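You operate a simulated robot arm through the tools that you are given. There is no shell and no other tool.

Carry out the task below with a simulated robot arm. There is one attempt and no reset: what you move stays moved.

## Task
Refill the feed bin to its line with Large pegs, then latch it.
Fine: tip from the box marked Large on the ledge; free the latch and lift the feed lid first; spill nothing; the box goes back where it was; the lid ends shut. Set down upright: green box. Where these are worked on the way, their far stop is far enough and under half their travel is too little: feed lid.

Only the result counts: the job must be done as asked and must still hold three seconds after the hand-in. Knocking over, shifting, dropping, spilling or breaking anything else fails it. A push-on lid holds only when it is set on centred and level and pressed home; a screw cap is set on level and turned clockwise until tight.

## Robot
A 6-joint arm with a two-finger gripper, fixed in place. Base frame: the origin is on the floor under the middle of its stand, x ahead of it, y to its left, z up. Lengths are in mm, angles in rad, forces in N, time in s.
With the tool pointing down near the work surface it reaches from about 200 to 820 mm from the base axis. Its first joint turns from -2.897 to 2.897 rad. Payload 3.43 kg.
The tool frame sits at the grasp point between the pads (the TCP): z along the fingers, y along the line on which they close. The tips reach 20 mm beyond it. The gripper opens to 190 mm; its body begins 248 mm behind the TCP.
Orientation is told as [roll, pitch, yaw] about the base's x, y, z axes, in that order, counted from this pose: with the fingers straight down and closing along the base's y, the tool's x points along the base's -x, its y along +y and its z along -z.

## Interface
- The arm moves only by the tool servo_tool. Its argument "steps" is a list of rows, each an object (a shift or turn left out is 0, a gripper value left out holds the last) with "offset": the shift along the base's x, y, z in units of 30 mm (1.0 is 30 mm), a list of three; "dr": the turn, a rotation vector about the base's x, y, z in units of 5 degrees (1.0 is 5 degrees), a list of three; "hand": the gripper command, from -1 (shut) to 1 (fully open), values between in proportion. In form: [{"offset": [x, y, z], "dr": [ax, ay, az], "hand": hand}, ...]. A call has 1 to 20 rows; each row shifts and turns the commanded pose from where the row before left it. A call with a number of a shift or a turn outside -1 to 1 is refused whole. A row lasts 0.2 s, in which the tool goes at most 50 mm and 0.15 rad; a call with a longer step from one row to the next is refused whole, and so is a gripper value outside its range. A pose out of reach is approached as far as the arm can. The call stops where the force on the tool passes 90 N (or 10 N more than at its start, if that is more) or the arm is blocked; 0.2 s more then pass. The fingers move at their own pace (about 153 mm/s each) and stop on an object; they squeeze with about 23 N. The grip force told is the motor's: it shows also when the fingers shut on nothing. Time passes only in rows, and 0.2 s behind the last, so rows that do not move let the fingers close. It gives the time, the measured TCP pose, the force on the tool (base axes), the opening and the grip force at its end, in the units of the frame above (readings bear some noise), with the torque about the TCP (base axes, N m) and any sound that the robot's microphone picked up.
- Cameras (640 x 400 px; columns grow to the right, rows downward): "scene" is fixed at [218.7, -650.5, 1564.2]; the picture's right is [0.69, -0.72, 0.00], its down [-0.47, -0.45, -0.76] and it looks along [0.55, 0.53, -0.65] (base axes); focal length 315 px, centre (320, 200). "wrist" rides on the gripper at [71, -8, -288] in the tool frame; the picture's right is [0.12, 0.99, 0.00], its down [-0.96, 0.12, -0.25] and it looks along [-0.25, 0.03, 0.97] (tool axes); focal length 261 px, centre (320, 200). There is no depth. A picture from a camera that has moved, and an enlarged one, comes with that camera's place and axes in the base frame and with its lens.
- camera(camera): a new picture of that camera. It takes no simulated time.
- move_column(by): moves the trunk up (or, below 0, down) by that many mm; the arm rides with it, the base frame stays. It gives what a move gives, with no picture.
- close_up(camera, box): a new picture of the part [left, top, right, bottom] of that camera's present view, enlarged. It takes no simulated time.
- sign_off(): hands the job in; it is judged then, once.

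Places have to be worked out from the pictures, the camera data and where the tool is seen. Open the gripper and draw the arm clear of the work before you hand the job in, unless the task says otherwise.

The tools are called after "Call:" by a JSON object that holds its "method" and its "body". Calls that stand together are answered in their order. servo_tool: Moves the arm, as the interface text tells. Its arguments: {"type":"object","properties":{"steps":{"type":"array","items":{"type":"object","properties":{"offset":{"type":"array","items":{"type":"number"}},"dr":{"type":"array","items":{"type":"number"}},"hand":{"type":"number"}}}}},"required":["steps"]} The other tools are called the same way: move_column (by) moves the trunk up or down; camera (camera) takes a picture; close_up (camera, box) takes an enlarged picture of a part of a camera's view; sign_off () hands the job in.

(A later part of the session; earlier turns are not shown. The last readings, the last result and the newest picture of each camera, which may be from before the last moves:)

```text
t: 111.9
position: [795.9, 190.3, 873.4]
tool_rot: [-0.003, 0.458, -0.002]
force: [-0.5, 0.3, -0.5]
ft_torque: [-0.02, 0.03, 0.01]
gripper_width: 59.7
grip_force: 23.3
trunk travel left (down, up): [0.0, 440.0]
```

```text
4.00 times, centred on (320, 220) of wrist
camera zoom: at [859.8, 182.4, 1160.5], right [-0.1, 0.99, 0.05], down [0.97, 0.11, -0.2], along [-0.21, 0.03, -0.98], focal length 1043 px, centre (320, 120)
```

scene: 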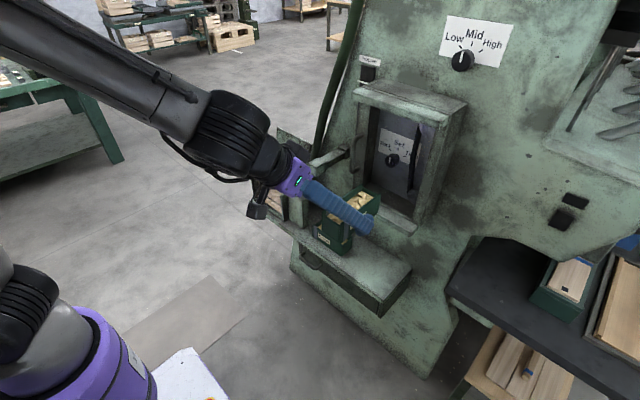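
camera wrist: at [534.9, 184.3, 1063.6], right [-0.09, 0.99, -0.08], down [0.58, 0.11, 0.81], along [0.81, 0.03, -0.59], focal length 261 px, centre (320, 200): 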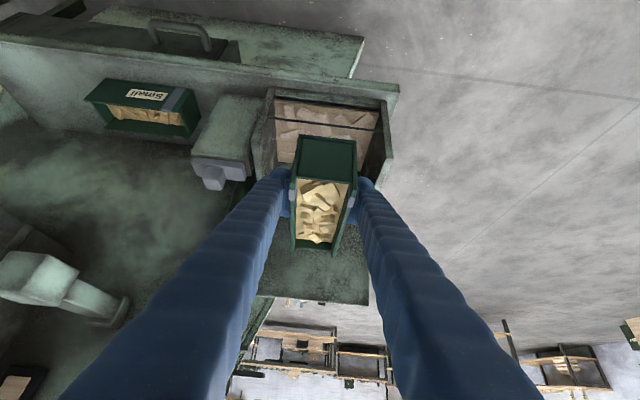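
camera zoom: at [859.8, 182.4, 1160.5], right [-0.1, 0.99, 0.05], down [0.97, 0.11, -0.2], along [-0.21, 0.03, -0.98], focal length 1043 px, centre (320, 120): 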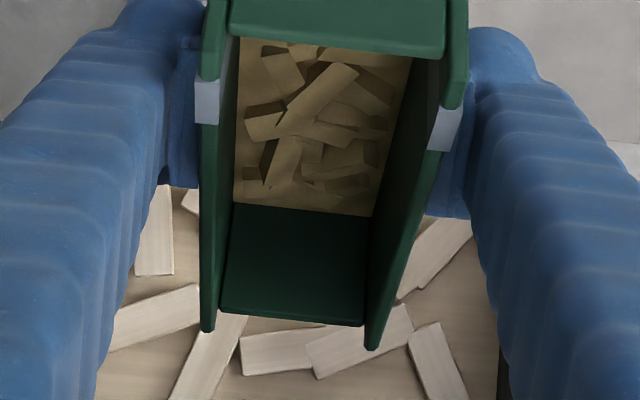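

The level is now very near the line. I zoom tightly on the window to compare the surface edge with the line.

Call:
{"method": "close_up", "body": {"camera": "scene", "box": [262, 180, 286, 195]}}

Call:
{"method": "close_up", "body": {"camera": "scene", "box": [276, 192, 300, 207]}}

```text
16.00 times, centred on (274, 188) of scene
camera zoom: at [218.7, -650.5, 1564.2], right [0.69, -0.72, 0.0], down [-0.47, -0.45, -0.76], along [0.55, 0.53, -0.65], focal length 5041 px, centre (1056, 400)
```

zoom: 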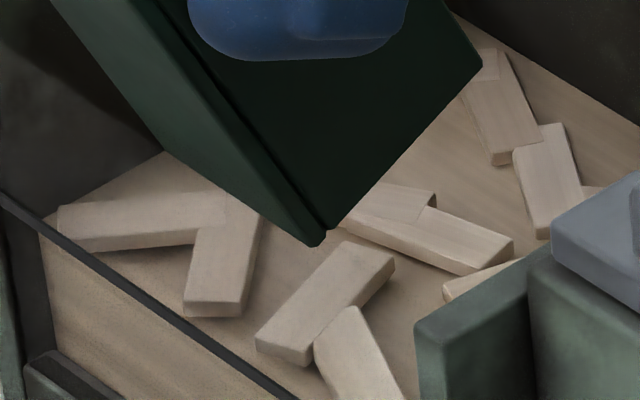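

```text
16.00 times, centred on (288, 200) of scene
camera zoom: at [218.7, -650.5, 1564.2], right [0.69, -0.72, 0.0], down [-0.47, -0.45, -0.76], along [0.55, 0.53, -0.65], focal length 5041 px, centre (832, 208)
```

zoom: 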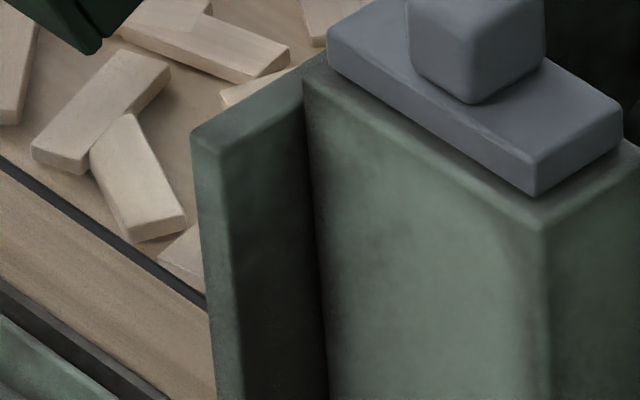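

The surface edge appears only a few mm under the line. To judge depth offsets I check the wrist's near-vertical view of the bin's front.

Call:
{"method": "camera", "body": {"camera": "wrist"}}

Call:
{"method": "close_up", "body": {"camera": "wrist", "box": [360, 120, 460, 182]}}

```text
taken
camera wrist: at [859.8, 182.4, 1160.5], right [-0.1, 0.99, 0.05], down [0.97, 0.11, -0.2], along [-0.21, 0.03, -0.98], focal length 261 px, centre (320, 200)
```

wrist: 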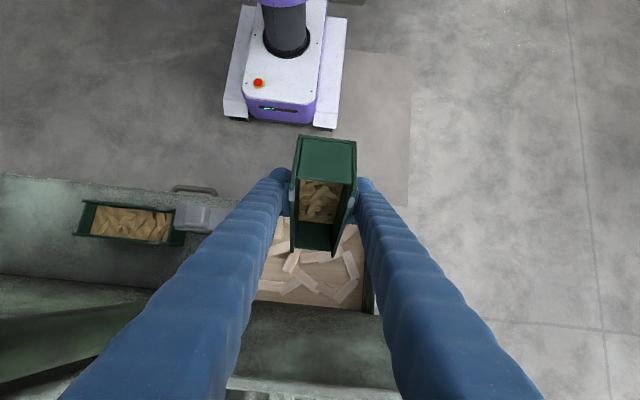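

```text
6.40 times, centred on (410, 151) of wrist
camera zoom: at [859.8, 182.4, 1160.5], right [-0.1, 0.99, 0.05], down [0.97, 0.11, -0.2], along [-0.21, 0.03, -0.98], focal length 1668 px, centre (-256, 514)
```

zoom: 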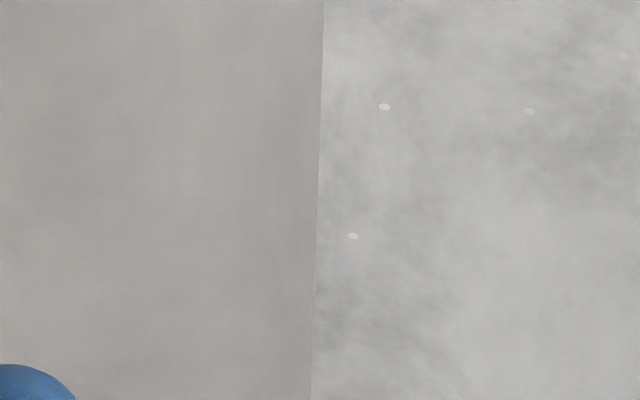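

Careful triangulation puts the line at z≈735–741 and the surface at ≈725–729, so it needs roughly 10 mm more. I need a little more tilt than the arm can reach here, so I raise the trunk (straight up, no tilt change) and then lower the hand again.

Call:
{"method": "move_column", "body": {"by": 150}}

Call:
{"method": "close_up", "body": {"camera": "scene", "box": [240, 130, 320, 215]}}

Call:
{"method": "close_up", "body": {"camera": "wrist", "box": [250, 170, 390, 270]}}

```text
t: 113.7
position: [797.3, 189.6, 1021.9]
tool_rot: [-0.003, 0.459, -0.004]
force: [-0.6, 0.4, -2.1]
ft_torque: [0.01, -0.01, -0.01]
gripper_width: 59.9
grip_force: 22.8
trunk travel left (down, up): [-150.0, 290.0]
```

```text
4.71 times, centred on (280, 172) of scene
camera zoom: at [218.7, -650.5, 1564.2], right [0.69, -0.72, 0.0], down [-0.47, -0.45, -0.76], along [0.55, 0.53, -0.65], focal length 1483 px, centre (508, 329)
```

zoom: 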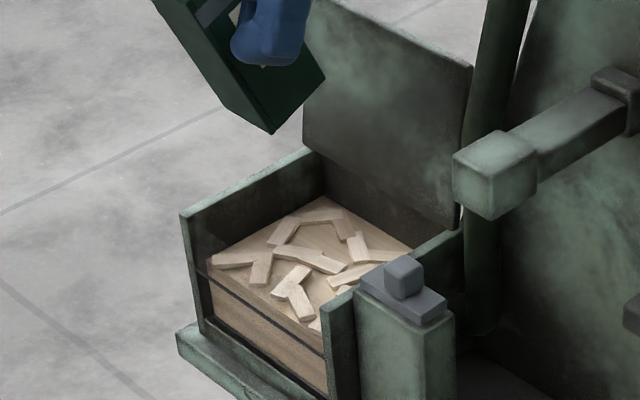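

```text
4.00 times, centred on (320, 220) of wrist
camera zoom: at [860.2, 182.5, 1309.9], right [-0.1, 0.99, 0.05], down [0.97, 0.11, -0.2], along [-0.21, 0.03, -0.98], focal length 1043 px, centre (320, 120)
```

zoom: 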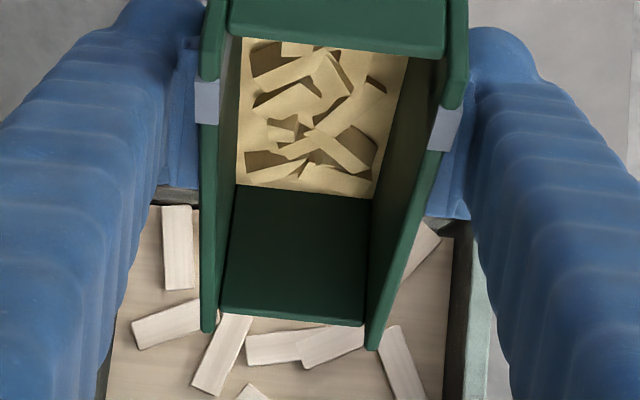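

The flow continued during the trunk move and the level now looks to be at or slightly over the line, so I un-tilt at once to stop the flow.

Call:
{"method": "servo_tool", "body": {"steps": [{"dr": [0, -1, 0]}, {"dr": [0, -1, 0]}, {"dr": [0, -1, 0]}, {"dr": [0, -1, 0]}, {"dr": [0, -1, 0]}, {"dr": [0, -1, 0]}, {"dr": [0, -1, 0]}]}}

Call:
{"method": "close_up", "body": {"camera": "scene", "box": [258, 175, 298, 215]}}

Call:
{"method": "close_up", "body": {"camera": "scene", "box": [262, 180, 286, 195]}}

Call:
{"method": "camera", "body": {"camera": "wrist"}}

```text
t: 115.2
position: [795.6, 189.3, 1023.5]
tool_rot: [-0.001, -0.155, -0.003]
force: [0.1, 0.1, -1.1]
ft_torque: [0.01, 0.0, 0.0]
gripper_width: 59.9
grip_force: 23.2
trunk travel left (down, up): [-150.0, 290.0]
```

```text
10.00 times, centred on (278, 195) of scene
camera zoom: at [218.7, -650.5, 1564.2], right [0.69, -0.72, 0.0], down [-0.47, -0.45, -0.76], along [0.55, 0.53, -0.65], focal length 3151 px, centre (740, 250)
```

zoom: 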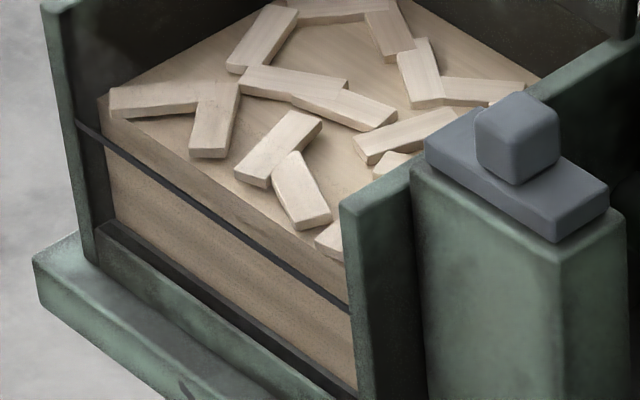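

```text
16.00 times, centred on (274, 188) of scene
camera zoom: at [218.7, -650.5, 1564.2], right [0.69, -0.72, 0.0], down [-0.47, -0.45, -0.76], along [0.55, 0.53, -0.65], focal length 5041 px, centre (1056, 400)
```

zoom: 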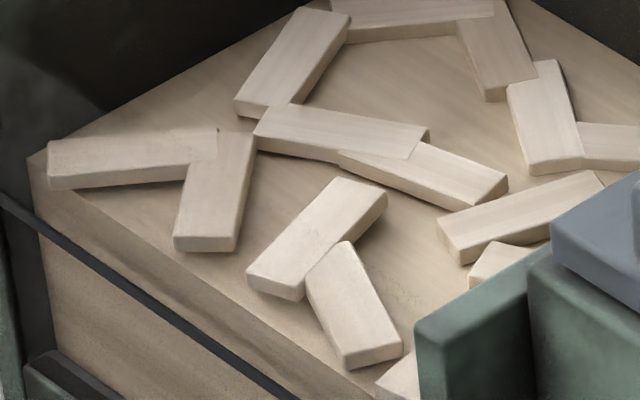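

```text
taken
camera wrist: at [681.5, 182.6, 1295.1], right [-0.11, 0.99, -0.02], down [0.91, 0.11, 0.39], along [0.39, 0.03, -0.92], focal length 261 px, centre (320, 200)
```

wrist: 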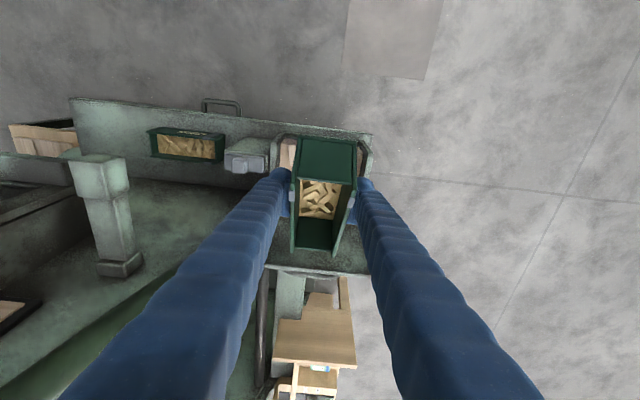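

The level now stands somewhat above the line's mark (by my estimate 7–10 mm); flow has stopped. I level the box again while moving up and back, clear of the bin.

Call:
{"method": "servo_tool", "body": {"steps": [{"offset": [-0.4, 0, 0.9], "dr": [0, -0.5, 0]}, {"offset": [-0.7, 0, 0.9], "dr": [0, -1, 0]}, {"offset": [-0.75, 0, 0.9], "dr": [0, -1, 0]}, {"offset": [-0.75, 0, 0.9], "dr": [0, -1, 0]}, {"offset": [-0.75, 0, 0.9], "dr": [0, -1, 0]}, {"offset": [-0.6, 0, 0.8], "dr": [0, -1, 0]}, {"offset": [-0.35, 0, 0.3], "dr": [0, -0.72, 0]}, {}]}}

Call:
{"method": "camera", "body": {"camera": "wrist"}}

Call:
{"method": "camera", "body": {"camera": "scene"}}

Call:
{"method": "close_up", "body": {"camera": "wrist", "box": [240, 120, 400, 220]}}

```text
t: 117.0
position: [668.2, 188.5, 1191.4]
tool_rot: [0.004, -0.696, -0.005]
force: [-0.4, 0.0, -2.0]
ft_torque: [0.02, 0.04, -0.02]
gripper_width: 60.0
grip_force: 22.8
trunk travel left (down, up): [-150.0, 290.0]
```

```text
taken
camera wrist: at [428.4, 182.0, 1365.0], right [-0.09, 0.99, -0.07], down [0.58, 0.11, 0.81], along [0.81, 0.03, -0.59], focal length 261 px, centre (320, 200)
```

wrist: 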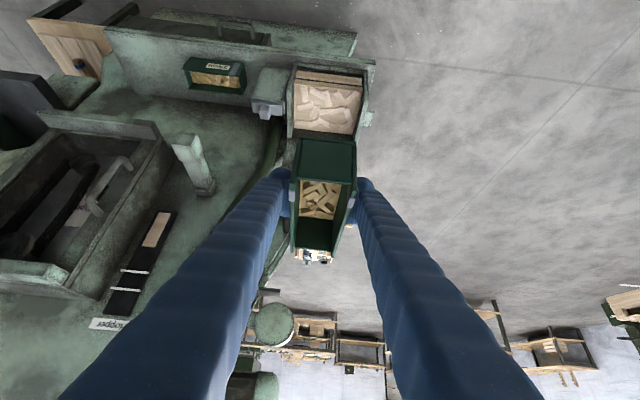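

```text
taken
```

scene: 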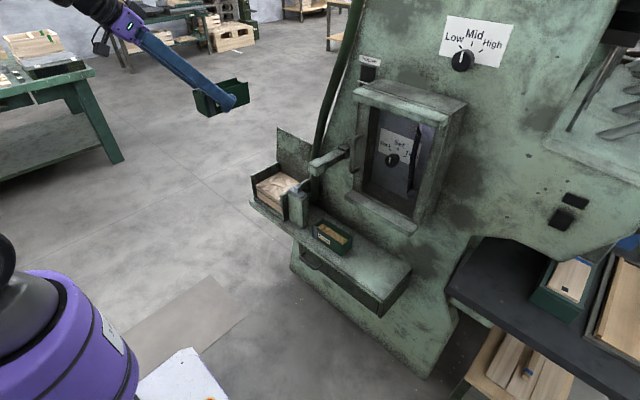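

```text
4.00 times, centred on (320, 170) of wrist
camera zoom: at [428.4, 182.0, 1365.0], right [-0.09, 0.99, -0.07], down [0.58, 0.11, 0.81], along [0.81, 0.03, -0.59], focal length 1043 px, centre (320, 320)
```

zoom: 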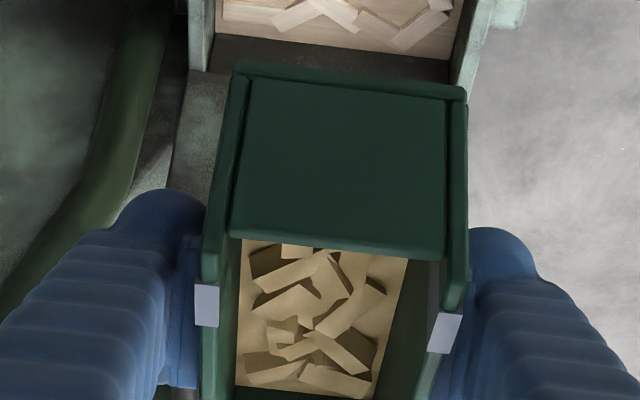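

Box intact and level, nothing spilled. I traverse back to y≈-319 at this height.

Call:
{"method": "servo_tool", "body": {"steps": [{"offset": [0, -0.4, 0]}, {"offset": [0, -0.7, 0]}, {"offset": [0, -0.9, 0]}, {"offset": [0, -0.95, 0]}, {"offset": [0, -0.95, 0]}, {"offset": [0, -0.95, 0]}, {"offset": [0, -0.95, 0]}, {"offset": [0, -0.95, 0]}, {"offset": [0, -0.95, 0]}, {"offset": [0, -0.95, 0]}, {"offset": [0, -0.95, 0]}, {"offset": [0, -0.95, 0]}, {"offset": [0, -0.95, 0]}, {"offset": [0, -0.95, 0]}, {"offset": [0, -0.95, 0]}, {"offset": [0, -0.95, 0]}, {"offset": [0, -0.95, 0]}, {"offset": [0, -0.9, 0]}, {"offset": [0, -0.5, 0]}, {"offset": [0, -0.22, 0]}]}}

Call:
{"method": "move_column", "body": {"by": -150}}

Call:
{"method": "close_up", "body": {"camera": "scene", "box": [240, 140, 340, 230]}}

Call:
{"method": "close_up", "body": {"camera": "wrist", "box": [240, 120, 400, 220]}}

```text
t: 121.2
position: [667.7, -317.2, 1190.8]
tool_rot: [0.001, -0.696, -0.003]
force: [1.1, -0.3, -1.5]
ft_torque: [0.0, 0.03, 0.03]
gripper_width: 59.8
grip_force: 23.4
trunk travel left (down, up): [-150.0, 290.0]
```

```text
t: 123.0
position: [667.1, -317.5, 1041.8]
tool_rot: [0.002, -0.697, -0.005]
force: [0.8, 0.2, -1.6]
ft_torque: [0.04, 0.01, 0.0]
gripper_width: 59.8
grip_force: 22.9
trunk travel left (down, up): [0.0, 440.0]
```

```text
4.44 times, centred on (290, 185) of scene
camera zoom: at [218.7, -650.5, 1564.2], right [0.69, -0.72, 0.0], down [-0.47, -0.45, -0.76], along [0.55, 0.53, -0.65], focal length 1400 px, centre (453, 267)
```

zoom: 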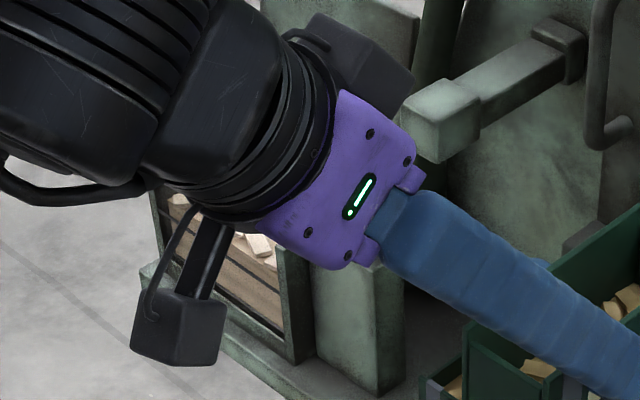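

```text
4.00 times, centred on (320, 170) of wrist
camera zoom: at [427.6, -325.2, 1215.6], right [-0.09, 0.99, -0.07], down [0.58, 0.11, 0.81], along [0.81, 0.03, -0.59], focal length 1043 px, centre (320, 320)
```

zoom: 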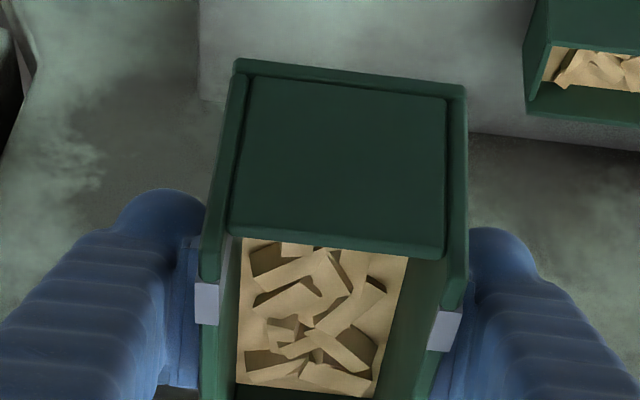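

Grip unchanged. I descend by the same diagonal with the box, stopping about 50 mm above the ledge to check alignment.

Call:
{"method": "servo_tool", "body": {"steps": [{"offset": [0.11, -0.01, -0.6]}, {"offset": [0.11, -0.01, -0.8]}, {"offset": [0.11, -0.01, -0.8]}, {"offset": [0.11, -0.01, -0.86]}, {"offset": [0.4, 0, -0.6]}, {"offset": [0.4, 0, -0.6]}, {"offset": [0.4, 0, -0.6]}, {"offset": [0.4, 0, -0.6]}, {"offset": [0.4, 0, -0.6]}, {"offset": [0.5, 0, -0.58]}, {"offset": [0.5, 0, -0.58]}, {"offset": [0.5, 0, -0.58]}, {"offset": [0.5, 0, -0.58]}, {"offset": [0.47, 0, -0.56]}, {"offset": [0.47, 0, -0.56]}, {"offset": [0.46, 0, -0.5]}, {}]}}

Call:
{"method": "close_up", "body": {"camera": "scene", "box": [330, 220, 430, 300]}}

Call:
{"method": "close_up", "body": {"camera": "wrist", "box": [240, 100, 400, 200]}}

```text
t: 126.6
position: [842.5, -319.9, 741.0]
tool_rot: [0.001, -0.695, -0.004]
force: [-0.7, 0.1, -1.7]
ft_torque: [0.06, 0.0, -0.03]
gripper_width: 59.9
grip_force: 23.4
trunk travel left (down, up): [0.0, 440.0]
```

```text
5.00 times, centred on (380, 260) of scene
camera zoom: at [218.7, -650.5, 1564.2], right [0.69, -0.72, 0.0], down [-0.47, -0.45, -0.76], along [0.55, 0.53, -0.65], focal length 1575 px, centre (20, -100)
```

zoom: 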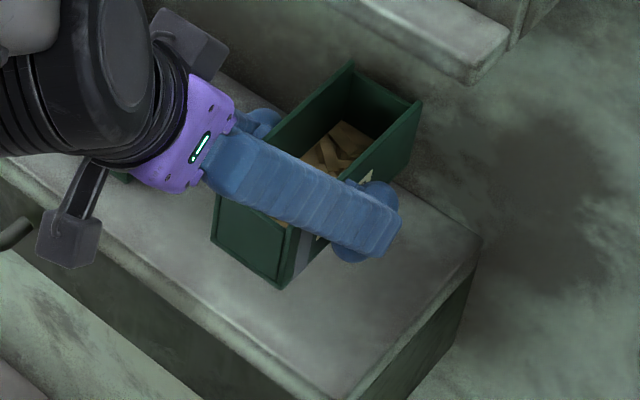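

```text
4.00 times, centred on (320, 150) of wrist
camera zoom: at [603.3, -326.8, 914.6], right [-0.09, 0.99, -0.07], down [0.58, 0.11, 0.81], along [0.81, 0.03, -0.59], focal length 1043 px, centre (320, 400)
```

zoom: 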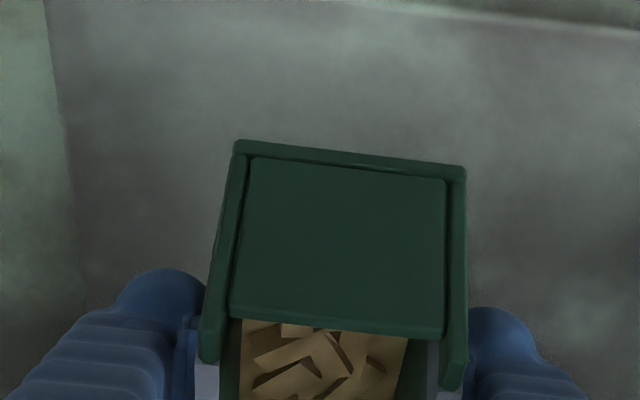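

Aligned. I lower gently to the ledge.

Call:
{"method": "servo_tool", "body": {"steps": [{"offset": [0, 0.01, -0.5]}, {"offset": [0, 0.01, -0.5]}, {"offset": [0, 0, -0.3]}, {"offset": [0, 0, -0.2]}, {"offset": [0, 0, -0.1]}, {}]}}

Call:
{"method": "close_up", "body": {"camera": "scene", "box": [370, 235, 430, 290]}}

```text
t: 128.0
position: [841.1, -319.7, 693.0]
tool_rot: [0.004, -0.696, -0.007]
force: [0.3, -0.4, -1.9]
ft_torque: [-0.01, -0.03, 0.03]
gripper_width: 60.0
grip_force: 22.8
trunk travel left (down, up): [0.0, 440.0]
```

```text
7.27 times, centred on (400, 262) of scene
camera zoom: at [218.7, -650.5, 1564.2], right [0.69, -0.72, 0.0], down [-0.47, -0.45, -0.76], along [0.55, 0.53, -0.65], focal length 2292 px, centre (-262, -254)
```

zoom: 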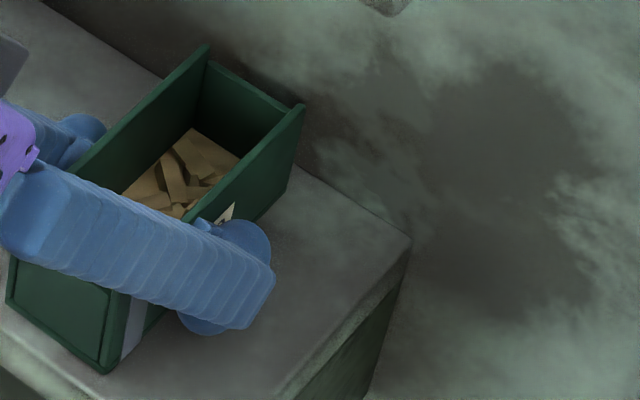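

About 2 mm to go by the picture; I lower in 1 mm steps watching the force.

Call:
{"method": "servo_tool", "body": {"steps": [{"offset": [0.02, 0, -0.04]}, {"offset": [0.02, 0, -0.03]}, {}]}}

Call:
{"method": "servo_tool", "body": {"steps": [{"offset": [0, 0, -0.04]}, {}]}}

Call:
{"method": "close_up", "body": {"camera": "scene", "box": [370, 235, 430, 290]}}

```text
t: 128.8
position: [844.4, -319.0, 692.5]
tool_rot: [0.002, -0.698, -0.004]
force: [-2.0, -1.6, 9.8]
ft_torque: [-0.2, -0.09, -0.03]
gripper_width: 59.9
grip_force: 23.1
trunk travel left (down, up): [0.0, 440.0]
```

```text
t: 129.4
position: [843.4, -318.2, 692.2]
tool_rot: [0.001, -0.698, -0.002]
force: [-0.7, -1.8, 22.8]
ft_torque: [-0.07, 0.38, 0.06]
gripper_width: 60.1
grip_force: 22.6
trunk travel left (down, up): [0.0, 440.0]
```

```text
7.27 times, centred on (400, 262) of scene
camera zoom: at [218.7, -650.5, 1564.2], right [0.69, -0.72, 0.0], down [-0.47, -0.45, -0.76], along [0.55, 0.53, -0.65], focal length 2292 px, centre (-262, -254)
```

zoom: 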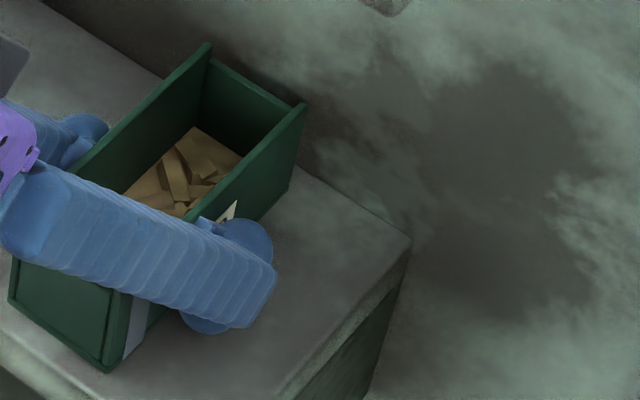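

The box is seated on the ledge (23 N contact). I ease up 1 mm, release, and check.

Call:
{"method": "servo_tool", "body": {"steps": [{"offset": [-0.02, 0, 0.05]}, {"hand": 0.05}, {"hand": 0.05}, {}]}}

Call:
{"method": "close_up", "body": {"camera": "wrist", "box": [240, 120, 400, 220]}}

Call:
{"method": "close_up", "body": {"camera": "scene", "box": [370, 235, 430, 290]}}

```text
t: 130.4
position: [841.9, -317.9, 691.0]
tool_rot: [0.004, -0.697, -0.005]
force: [-0.3, 0.1, 0.2]
ft_torque: [0.01, 0.0, -0.02]
gripper_width: 99.9
grip_force: 0.1
trunk travel left (down, up): [0.0, 440.0]
```

```text
4.00 times, centred on (320, 170) of wrist
camera zoom: at [603.6, -325.6, 864.9], right [-0.09, 0.99, -0.07], down [0.58, 0.11, 0.81], along [0.81, 0.03, -0.59], focal length 1043 px, centre (320, 320)
```

zoom: 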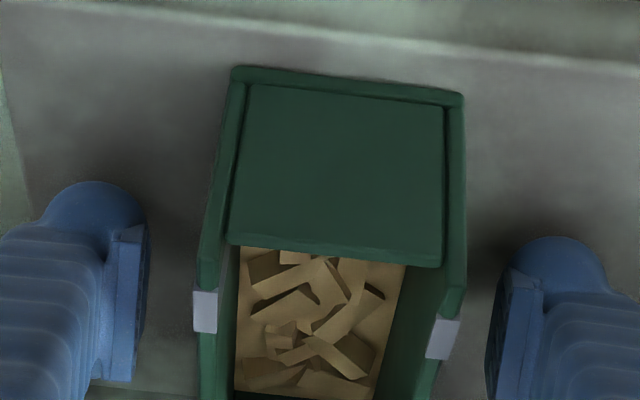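

```text
7.27 times, centred on (400, 262) of scene
camera zoom: at [218.7, -650.5, 1564.2], right [0.69, -0.72, 0.0], down [-0.47, -0.45, -0.76], along [0.55, 0.53, -0.65], focal length 2292 px, centre (-262, -254)
```

zoom: 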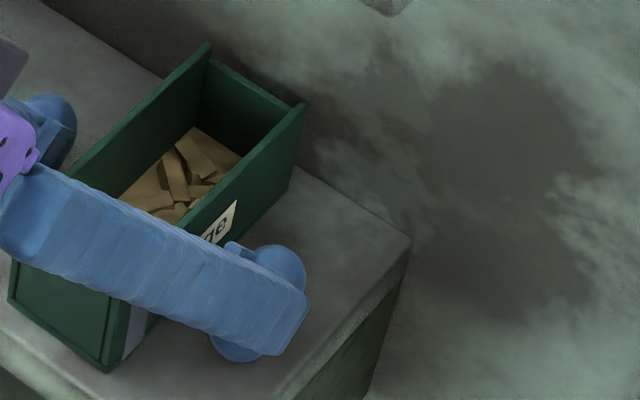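

The box stands where it was (within ~1 mm). I rise off it, back away, and yaw the hand toward the bin to view its window from a lower angle and judge the level.

Call:
{"method": "servo_tool", "body": {"steps": [{"offset": [0, 0, 0.6]}, {"offset": [0, 0, 0.8]}, {"offset": [0, 0, 0.8]}, {"offset": [-0.7, 0, 0.4]}, {"offset": [-0.9, 0, 0.2]}, {"offset": [-0.9, 0, 0]}, {"offset": [-0.9, 0, 0]}, {"offset": [-0.9, 0, 0]}, {"offset": [-0.9, 0, 0], "dr": [0, 0, 0.5]}, {"dr": [0, 0, 1]}, {"dr": [0, 0, 1]}, {"dr": [0, 0, 1]}, {"dr": [0, 0, 1]}, {"dr": [0, 0, 1]}, {}]}}

Call:
{"method": "camera", "body": {"camera": "wrist"}}

Call:
{"method": "camera", "body": {"camera": "scene"}}

```text
t: 133.6
position: [685.8, -318.8, 775.3]
tool_rot: [0.004, -0.695, 0.475]
force: [-0.9, -0.6, 0.8]
ft_torque: [0.04, -0.02, 0.01]
gripper_width: 99.8
grip_force: 0.0
trunk travel left (down, up): [0.0, 440.0]
```

```text
taken
camera wrist: at [478.1, -435.3, 949.2], right [-0.54, 0.84, -0.07], down [0.46, 0.37, 0.81], along [0.7, 0.4, -0.59], focal length 261 px, centre (320, 200)
```

wrist: 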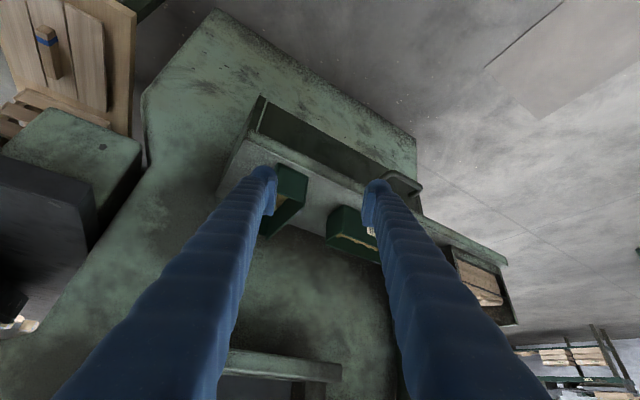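

```text
taken
```

scene: 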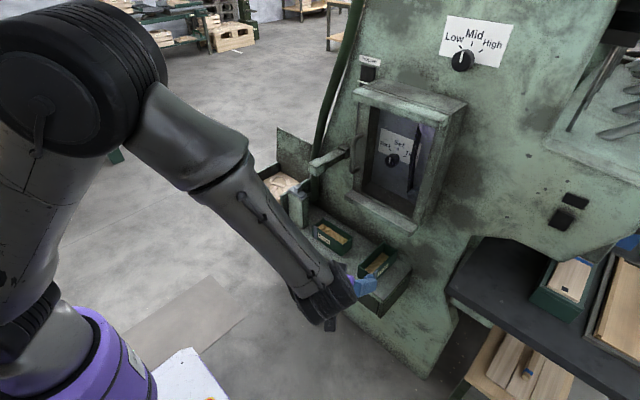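

The bin window is in view at a grazing angle; I enlarge it.

Call:
{"method": "close_up", "body": {"camera": "wrist", "box": [440, 235, 530, 335]}}

Call:
{"method": "close_up", "body": {"camera": "wrist", "box": [448, 245, 512, 310]}}

Call:
{"method": "close_up", "body": {"camera": "scene", "box": [258, 175, 298, 215]}}

```text
4.00 times, centred on (485, 285) of wrist
camera zoom: at [478.1, -435.3, 949.2], right [-0.54, 0.84, -0.07], down [0.46, 0.37, 0.81], along [0.7, 0.4, -0.59], focal length 1043 px, centre (-340, -140)
```

zoom: 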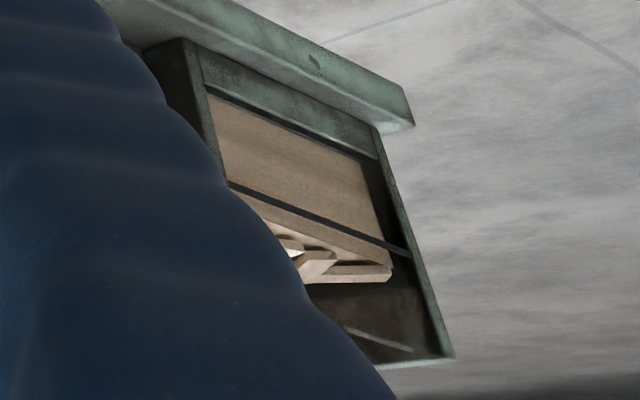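

```text
6.15 times, centred on (480, 278) of wrist
camera zoom: at [478.1, -435.3, 949.2], right [-0.54, 0.84, -0.07], down [0.46, 0.37, 0.81], along [0.7, 0.4, -0.59], focal length 1604 px, centre (-665, -277)
```

zoom: 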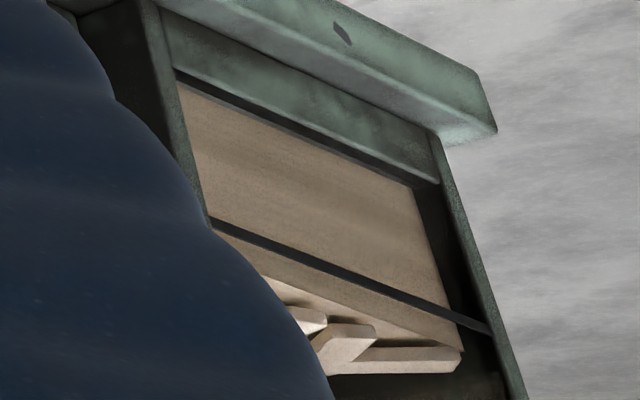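

```text
10.00 times, centred on (278, 195) of scene
camera zoom: at [218.7, -650.5, 1564.2], right [0.69, -0.72, 0.0], down [-0.47, -0.45, -0.76], along [0.55, 0.53, -0.65], focal length 3151 px, centre (740, 250)
```

zoom: 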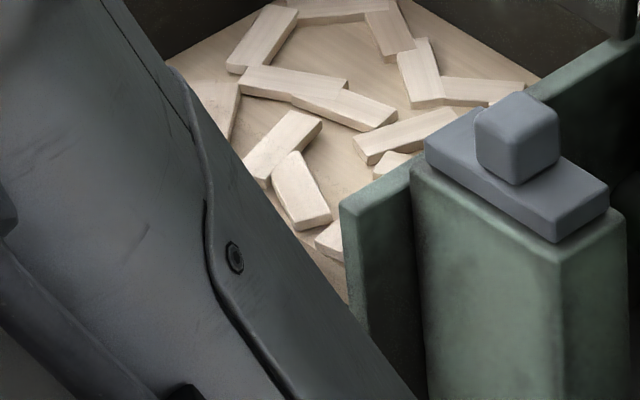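

From this low angle the line is at z≈739 and the peg surface at z≈744 — about 5 mm over the line, essentially at it. Now I close up: I undo the yaw, reduce tilt, and rise.

Call:
{"method": "servo_tool", "body": {"steps": [{"offset": [-0.1, 0, 0.8], "dr": [0, 0, -0.9]}, {"offset": [-0.1, 0, 0.9], "dr": [0, 0, -0.9]}, {"offset": [0, 0, 0.9], "dr": [0, 0, -0.9]}, {"offset": [0, 0, 0.9], "dr": [0, 0, -0.9]}, {"offset": [0, 0, 0.9], "dr": [0, 0, -0.9]}, {"offset": [0, 0, 0.9], "dr": [0, 0, -0.94]}, {"offset": [0, 0, 0.5], "dr": [0, 1, 0]}, {"dr": [0, 1, 0]}, {"dr": [0, 1, 0]}, {"dr": [0, 1, 0]}, {"dr": [0, 1, 0]}, {}]}}

Call:
{"method": "move_column", "body": {"by": 150}}

```text
t: 136.2
position: [680.9, -319.5, 948.9]
tool_rot: [0.002, -0.259, -0.001]
force: [0.5, -0.9, 0.0]
ft_torque: [-0.01, 0.05, -0.01]
gripper_width: 99.6
grip_force: 0.1
trunk travel left (down, up): [0.0, 440.0]
```

```text
t: 137.9
position: [680.0, -318.1, 1097.8]
tool_rot: [0.003, -0.261, 0.0]
force: [-0.5, 1.0, 0.4]
ft_torque: [-0.01, 0.02, 0.02]
gripper_width: 99.9
grip_force: 0.1
trunk travel left (down, up): [-150.0, 290.0]
```

Now across to y≈195 at z≈1098 with the gripper closing.

Call:
{"method": "servo_tool", "body": {"steps": [{"offset": [0, 0.95, 0], "hand": -1}, {"offset": [0, 0.95, 0]}, {"offset": [0, 0.95, 0]}, {"offset": [0, 0.95, 0]}, {"offset": [0, 0.95, 0]}, {"offset": [0, 0.95, 0]}, {"offset": [0, 0.95, 0]}, {"offset": [0, 0.95, 0]}, {"offset": [0, 0.95, 0]}, {"offset": [0, 0.95, 0]}, {"offset": [0, 0.95, 0]}, {"offset": [0, 0.95, 0]}, {"offset": [0, 0.95, 0]}, {"offset": [0, 0.95, 0]}, {"offset": [0, 0.95, 0]}, {"offset": [0, 0.95, 0]}, {"offset": [0, 0.95, 0]}, {"offset": [0, 0.95, 0]}, {}]}}

Call:
{"method": "camera", "body": {"camera": "wrist"}}

Call:
{"method": "close_up", "body": {"camera": "scene", "box": [240, 110, 340, 230]}}

```text
t: 141.9
position: [680.2, 195.3, 1099.0]
tool_rot: [0.001, -0.26, -0.001]
force: [0.1, 0.4, -0.2]
ft_torque: [-0.04, -0.05, -0.01]
gripper_width: 0.1
grip_force: 22.7
trunk travel left (down, up): [-150.0, 290.0]
```

```text
taken
camera wrist: at [538.1, 187.5, 1357.8], right [-0.12, 0.99, -0.03], down [0.87, 0.12, 0.49], along [0.49, 0.03, -0.87], focal length 261 px, centre (320, 200)
```

wrist: 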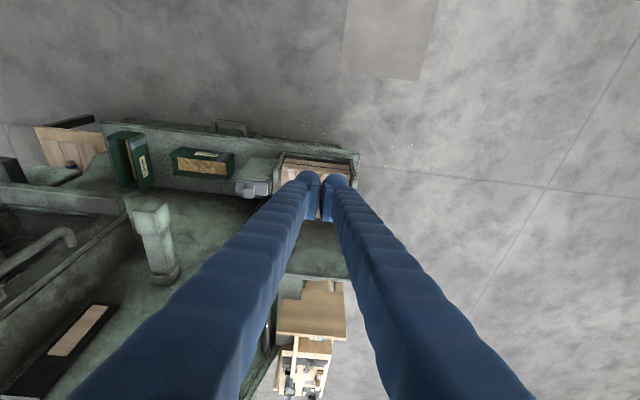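

```text
3.33 times, centred on (290, 170) of scene
camera zoom: at [218.7, -650.5, 1564.2], right [0.69, -0.72, 0.0], down [-0.47, -0.45, -0.76], along [0.55, 0.53, -0.65], focal length 1050 px, centre (420, 300)
```

zoom: 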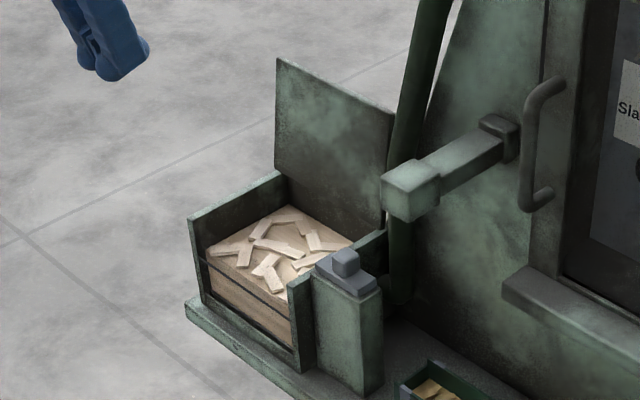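

Lid is at about 94°, handle bar near (980, 195, 930). I pass over its top edge to come down behind the handle.

Call:
{"method": "servo_tool", "body": {"steps": [{"offset": [0.95, 0, -0.15], "dr": [0, -0.12, 0]}, {"offset": [0.95, 0, -0.15], "dr": [0, -0.12, 0]}, {"offset": [0.95, 0, -0.15], "dr": [0, -0.12, 0]}, {"offset": [0.95, 0, -0.15], "dr": [0, -0.12, 0]}, {"offset": [0.95, 0, -0.15], "dr": [0, -0.12, 0]}, {"offset": [0.95, 0, -0.15], "dr": [0, -0.12, 0]}, {"offset": [0.95, 0, -0.15], "dr": [0, -0.12, 0]}, {"offset": [0.95, 0, -0.15], "dr": [0, -0.12, 0]}, {"offset": [0.95, 0, -0.15], "dr": [0, -0.12, 0]}, {"offset": [0.95, 0, -0.15], "dr": [0, -0.12, 0]}, {"offset": [0.95, 0, -0.15], "dr": [0, -0.12, 0]}, {"offset": [0.95, 0, -0.15], "dr": [0, -0.12, 0]}, {}]}}

Call:
{"method": "camera", "body": {"camera": "wrist"}}

Call:
{"method": "close_up", "body": {"camera": "scene", "box": [230, 60, 340, 200]}}

```text
t: 144.8
position: [1023.3, 194.9, 1044.6]
tool_rot: [0.004, -0.384, -0.002]
force: [0.3, 0.4, 0.4]
ft_torque: [-0.02, 0.02, 0.05]
gripper_width: 0.3
grip_force: 23.3
trunk travel left (down, up): [-150.0, 290.0]
```

```text
taken
camera wrist: at [849.1, 186.2, 1284.0], right [-0.11, 0.99, -0.04], down [0.8, 0.12, 0.59], along [0.59, 0.03, -0.81], focal length 261 px, centre (320, 200)
```

wrist: 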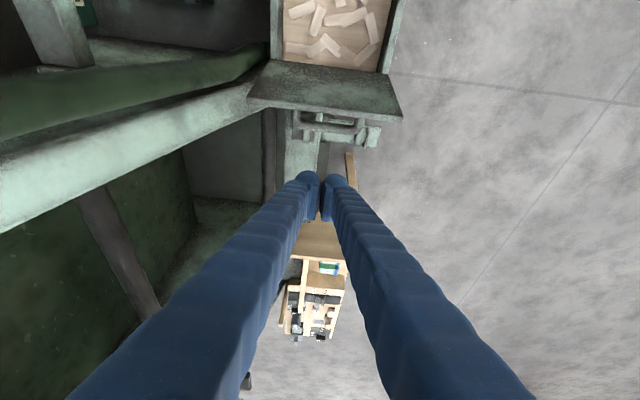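

```text
2.86 times, centred on (285, 130) of scene
camera zoom: at [218.7, -650.5, 1564.2], right [0.69, -0.72, 0.0], down [-0.47, -0.45, -0.76], along [0.55, 0.53, -0.65], focal length 900 px, centre (420, 400)
```

zoom: 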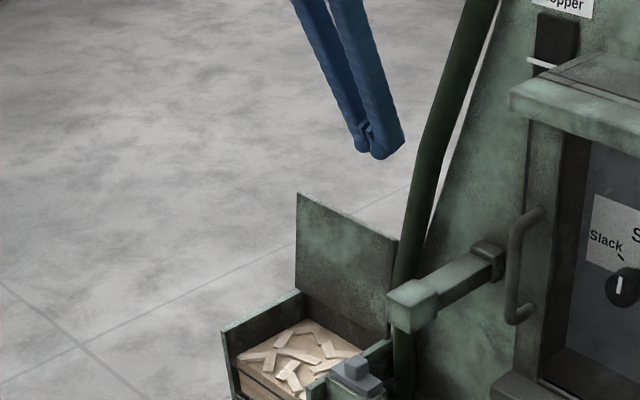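

I lower behind the handle bar to about z=942.

Call:
{"method": "servo_tool", "body": {"steps": [{"offset": [0.1, 0, -0.85]}, {"offset": [0.1, 0, -0.85]}, {"offset": [0, 0, -0.85]}, {"offset": [0, 0, -0.85]}, {}]}}

Call:
{"method": "close_up", "body": {"camera": "wrist", "box": [230, 60, 430, 200]}}

Call:
{"method": "close_up", "body": {"camera": "scene", "box": [240, 80, 330, 200]}}

```text
t: 145.9
position: [1028.1, 195.1, 943.8]
tool_rot: [0.001, -0.385, 0.001]
force: [0.2, -0.4, -0.7]
ft_torque: [-0.04, 0.02, -0.02]
gripper_width: 0.0
grip_force: 23.3
trunk travel left (down, up): [-150.0, 290.0]
```

```text
2.86 times, centred on (330, 130) of wrist
camera zoom: at [854.0, 186.1, 1181.3], right [-0.11, 0.99, -0.04], down [0.8, 0.12, 0.59], along [0.59, 0.03, -0.81], focal length 745 px, centre (291, 400)
```

zoom: 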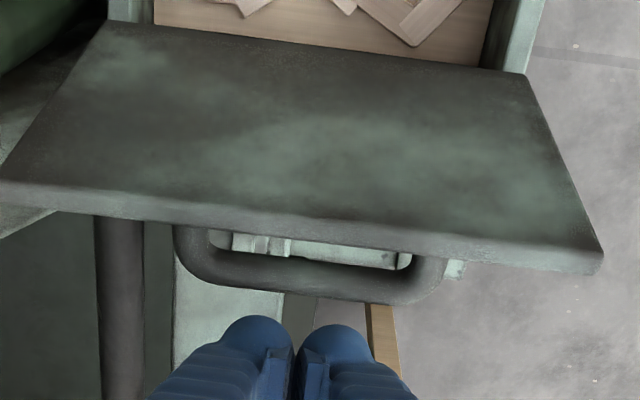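

```text
3.33 times, centred on (285, 140) of scene
camera zoom: at [218.7, -650.5, 1564.2], right [0.69, -0.72, 0.0], down [-0.47, -0.45, -0.76], along [0.55, 0.53, -0.65], focal length 1050 px, centre (437, 400)
```

zoom: 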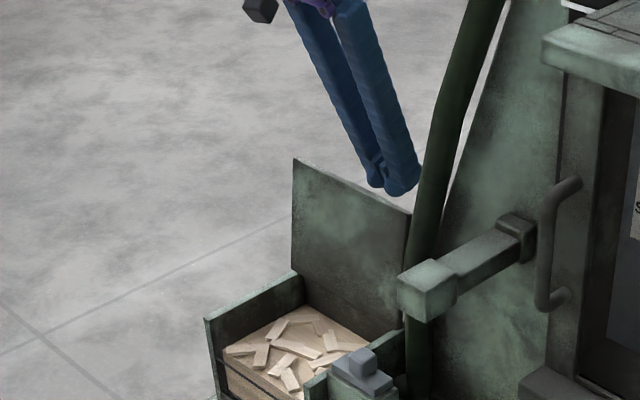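

The closed fingertips are just behind the handle bar. I draw them toward -x to bring the lid off its stop and forward.

Call:
{"method": "servo_tool", "body": {"steps": [{"offset": [-0.4, 0, 0]}, {"offset": [-0.4, 0, 0]}, {"offset": [-0.5, 0, -0.02]}, {"offset": [-0.5, 0, -0.05]}, {"offset": [-0.5, 0, -0.05]}, {}]}}

Call:
{"method": "close_up", "body": {"camera": "wrist", "box": [230, 60, 430, 200]}}

Call:
{"method": "close_up", "body": {"camera": "scene", "box": [240, 80, 330, 200]}}

```text
t: 147.3
position: [960.4, 193.9, 939.7]
tool_rot: [0.004, -0.385, 0.0]
force: [-0.5, 0.0, 0.5]
ft_torque: [-0.02, -0.01, -0.01]
gripper_width: 0.0
grip_force: 23.4
trunk travel left (down, up): [-150.0, 290.0]
```

```text
2.86 times, centred on (330, 130) of wrist
camera zoom: at [785.5, 186.3, 1178.4], right [-0.11, 0.99, -0.04], down [0.8, 0.11, 0.59], along [0.59, 0.03, -0.81], focal length 745 px, centre (291, 400)
```

zoom: 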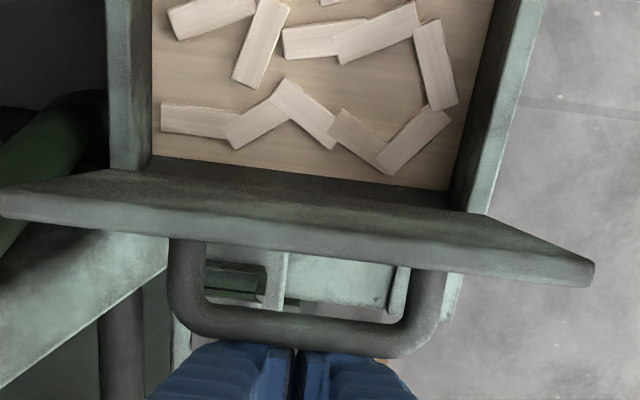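

```text
3.33 times, centred on (285, 140) of scene
camera zoom: at [218.7, -650.5, 1564.2], right [0.69, -0.72, 0.0], down [-0.47, -0.45, -0.76], along [0.55, 0.53, -0.65], focal length 1050 px, centre (437, 400)
```

zoom: 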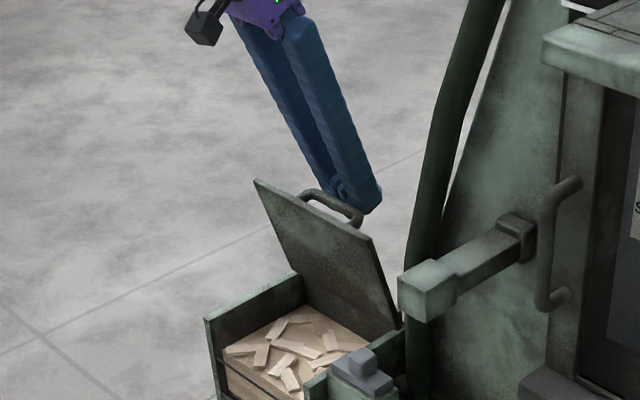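

The lid follows (about 73°). I keep drawing it along its arc toward 45°.

Call:
{"method": "servo_tool", "body": {"steps": [{"offset": [-0.35, 0, -0.07]}, {"offset": [-0.35, 0, -0.08]}, {"offset": [-0.35, 0, -0.09]}, {"offset": [-0.35, 0, -0.11]}, {"offset": [-0.33, 0, -0.14]}, {"offset": [-0.32, 0, -0.17]}, {}]}}

Call:
{"method": "close_up", "body": {"camera": "wrist", "box": [230, 60, 430, 200]}}

Call:
{"method": "close_up", "body": {"camera": "scene", "box": [240, 100, 330, 220]}}

```text
t: 148.9
position: [898.5, 195.1, 919.0]
tool_rot: [0.004, -0.385, 0.001]
force: [0.2, 0.1, -0.7]
ft_torque: [-0.02, 0.03, 0.02]
gripper_width: 0.0
grip_force: 23.1
trunk travel left (down, up): [-150.0, 290.0]
```

```text
2.86 times, centred on (330, 130) of wrist
camera zoom: at [724.2, 186.3, 1157.7], right [-0.11, 0.99, -0.04], down [0.8, 0.12, 0.59], along [0.59, 0.03, -0.81], focal length 745 px, centre (291, 400)
```

zoom: 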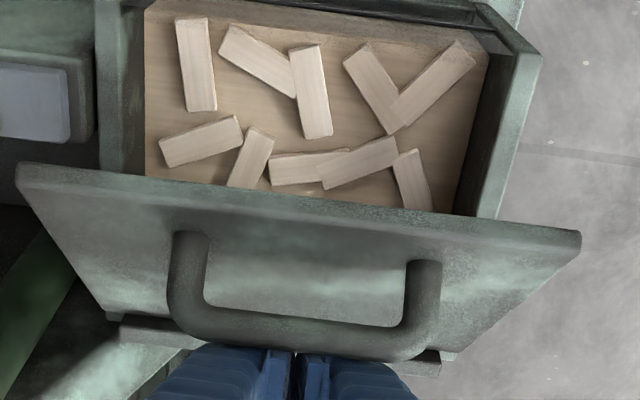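

```text
3.33 times, centred on (285, 160) of scene
camera zoom: at [218.7, -650.5, 1564.2], right [0.69, -0.72, 0.0], down [-0.47, -0.45, -0.76], along [0.55, 0.53, -0.65], focal length 1050 px, centre (437, 333)
```

zoom: 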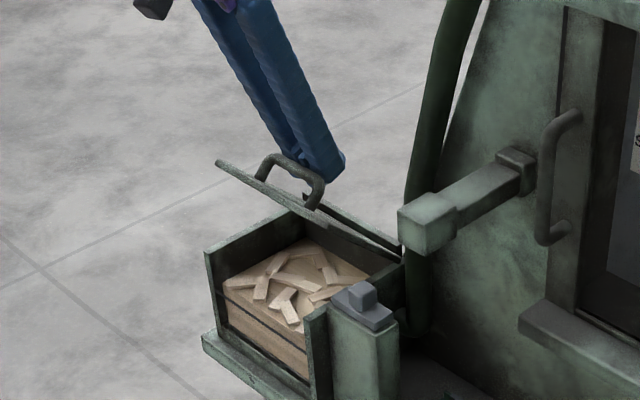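

Lid at about 45°. I lift off, bring the hand vertical above the handle bar, and will press it down along its arc.

Call:
{"method": "servo_tool", "body": {"steps": [{"offset": [0.1, 0, 0.7]}, {"offset": [0, 0, 1]}, {"offset": [0, 0, 0.6], "dr": [0, 0.8, 0]}, {"offset": [-0.2, 0, 0], "dr": [0, 0.9, 0]}, {"offset": [-0.3, 0, 0], "dr": [0, 0.9, 0]}, {"offset": [-0.3, 0, 0], "dr": [0, 0.9, 0]}, {"offset": [-0.3, 0, 0], "dr": [0, 0.9, 0]}, {}]}}

Call:
{"method": "close_up", "body": {"camera": "wrist", "box": [220, 110, 420, 250]}}

Call:
{"method": "close_up", "body": {"camera": "scene", "box": [240, 100, 330, 220]}}

```text
t: 150.8
position: [868.1, 195.5, 988.8]
tool_rot: [0.004, 0.0, -0.001]
force: [0.5, -0.2, -0.4]
ft_torque: [0.0, -0.04, 0.01]
gripper_width: 0.0
grip_force: 23.2
trunk travel left (down, up): [-150.0, 290.0]
```

```text
2.86 times, centred on (320, 180) of wrist
camera zoom: at [797.5, 186.3, 1274.8], right [-0.12, 0.99, 0.0], down [0.96, 0.12, 0.25], along [0.25, 0.03, -0.97], focal length 745 px, centre (320, 257)
```

zoom: 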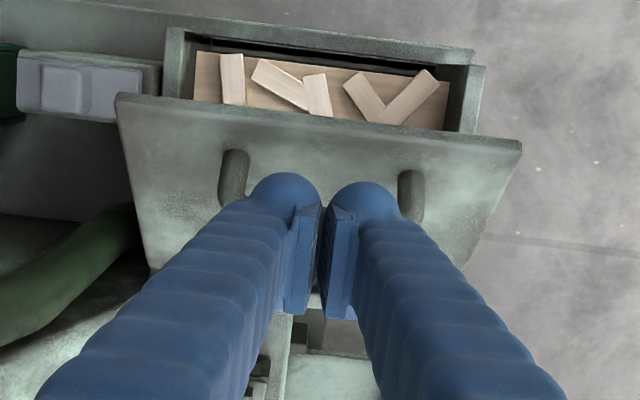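

```text
3.33 times, centred on (285, 160) of scene
camera zoom: at [218.7, -650.5, 1564.2], right [0.69, -0.72, 0.0], down [-0.47, -0.45, -0.76], along [0.55, 0.53, -0.65], focal length 1050 px, centre (437, 333)
```

zoom: 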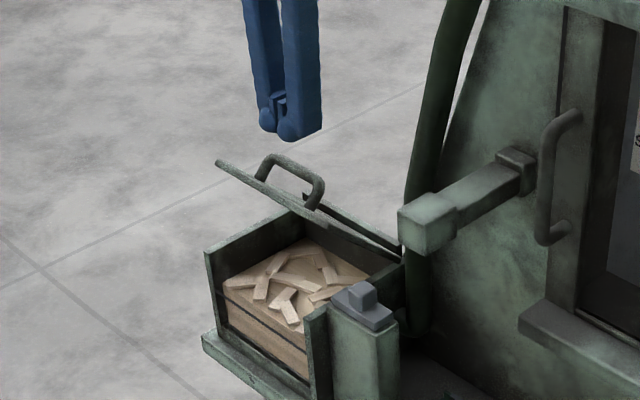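

The lid stays at ~42°. I press down on the handle bar, following its arc until shut.

Call:
{"method": "servo_tool", "body": {"steps": [{"offset": [0, 0, -0.8]}, {"offset": [0, 0, -0.8]}, {"offset": [-0.25, 0, -0.35]}, {"offset": [-0.27, 0, -0.27]}, {"offset": [-0.25, 0, -0.3]}, {"offset": [-0.22, 0, -0.32]}, {"offset": [-0.2, 0, -0.33]}, {"offset": [-0.17, 0, -0.34]}, {}]}}

Call:
{"method": "close_up", "body": {"camera": "scene", "box": [240, 100, 330, 220]}}

```text
t: 152.8
position: [828.5, 194.1, 883.6]
tool_rot: [0.004, -0.002, -0.001]
force: [0.4, -1.4, -0.2]
ft_torque: [-0.02, 0.02, 0.01]
gripper_width: 0.1
grip_force: 22.9
trunk travel left (down, up): [-150.0, 290.0]
```

```text
3.33 times, centred on (285, 160) of scene
camera zoom: at [218.7, -650.5, 1564.2], right [0.69, -0.72, 0.0], down [-0.47, -0.45, -0.76], along [0.55, 0.53, -0.65], focal length 1050 px, centre (437, 333)
```

zoom: 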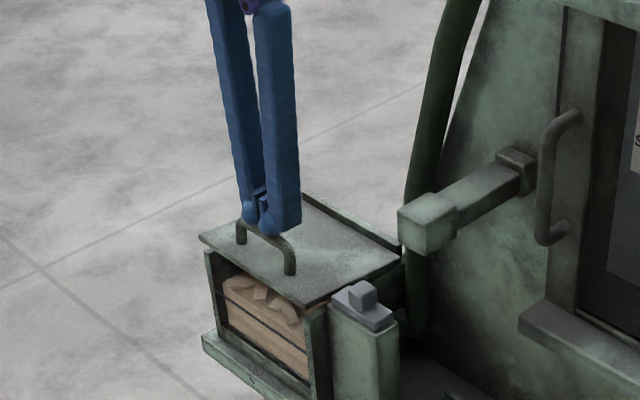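

Nearly shut. I press the last degrees until it seats.

Call:
{"method": "servo_tool", "body": {"steps": [{"offset": [-0.15, 0, -0.3]}, {"offset": [-0.12, 0, -0.3]}, {"offset": [-0.05, 0, -0.25]}, {"offset": [0, 0, -0.1]}, {}]}}

Call:
{"method": "close_up", "body": {"camera": "scene", "box": [240, 130, 330, 220]}}

```text
t: 153.7
position: [824.2, 195.7, 870.5]
tool_rot: [0.006, -0.02, 0.002]
force: [-7.5, -1.7, 38.6]
ft_torque: [-0.34, 0.57, -0.04]
gripper_width: 6.2
grip_force: 34.6
trunk travel left (down, up): [-150.0, 290.0]
stopped in row 4: the force on the tool passed its limit at 94 N (the readings are from after the stop); the commanded pose is now the measured one
```

```text
4.44 times, centred on (285, 175) of scene
camera zoom: at [218.7, -650.5, 1564.2], right [0.69, -0.72, 0.0], down [-0.47, -0.45, -0.76], along [0.55, 0.53, -0.65], focal length 1400 px, centre (476, 311)
```

zoom: 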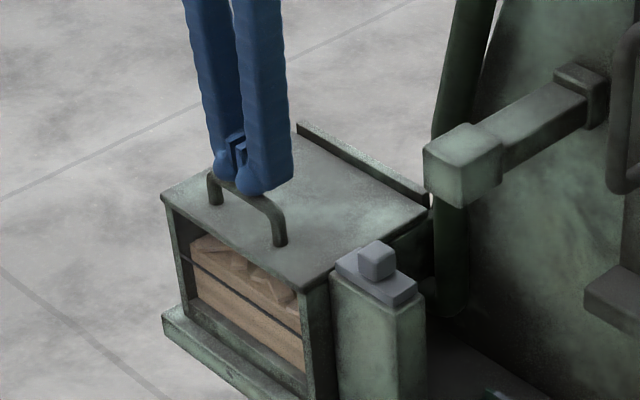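

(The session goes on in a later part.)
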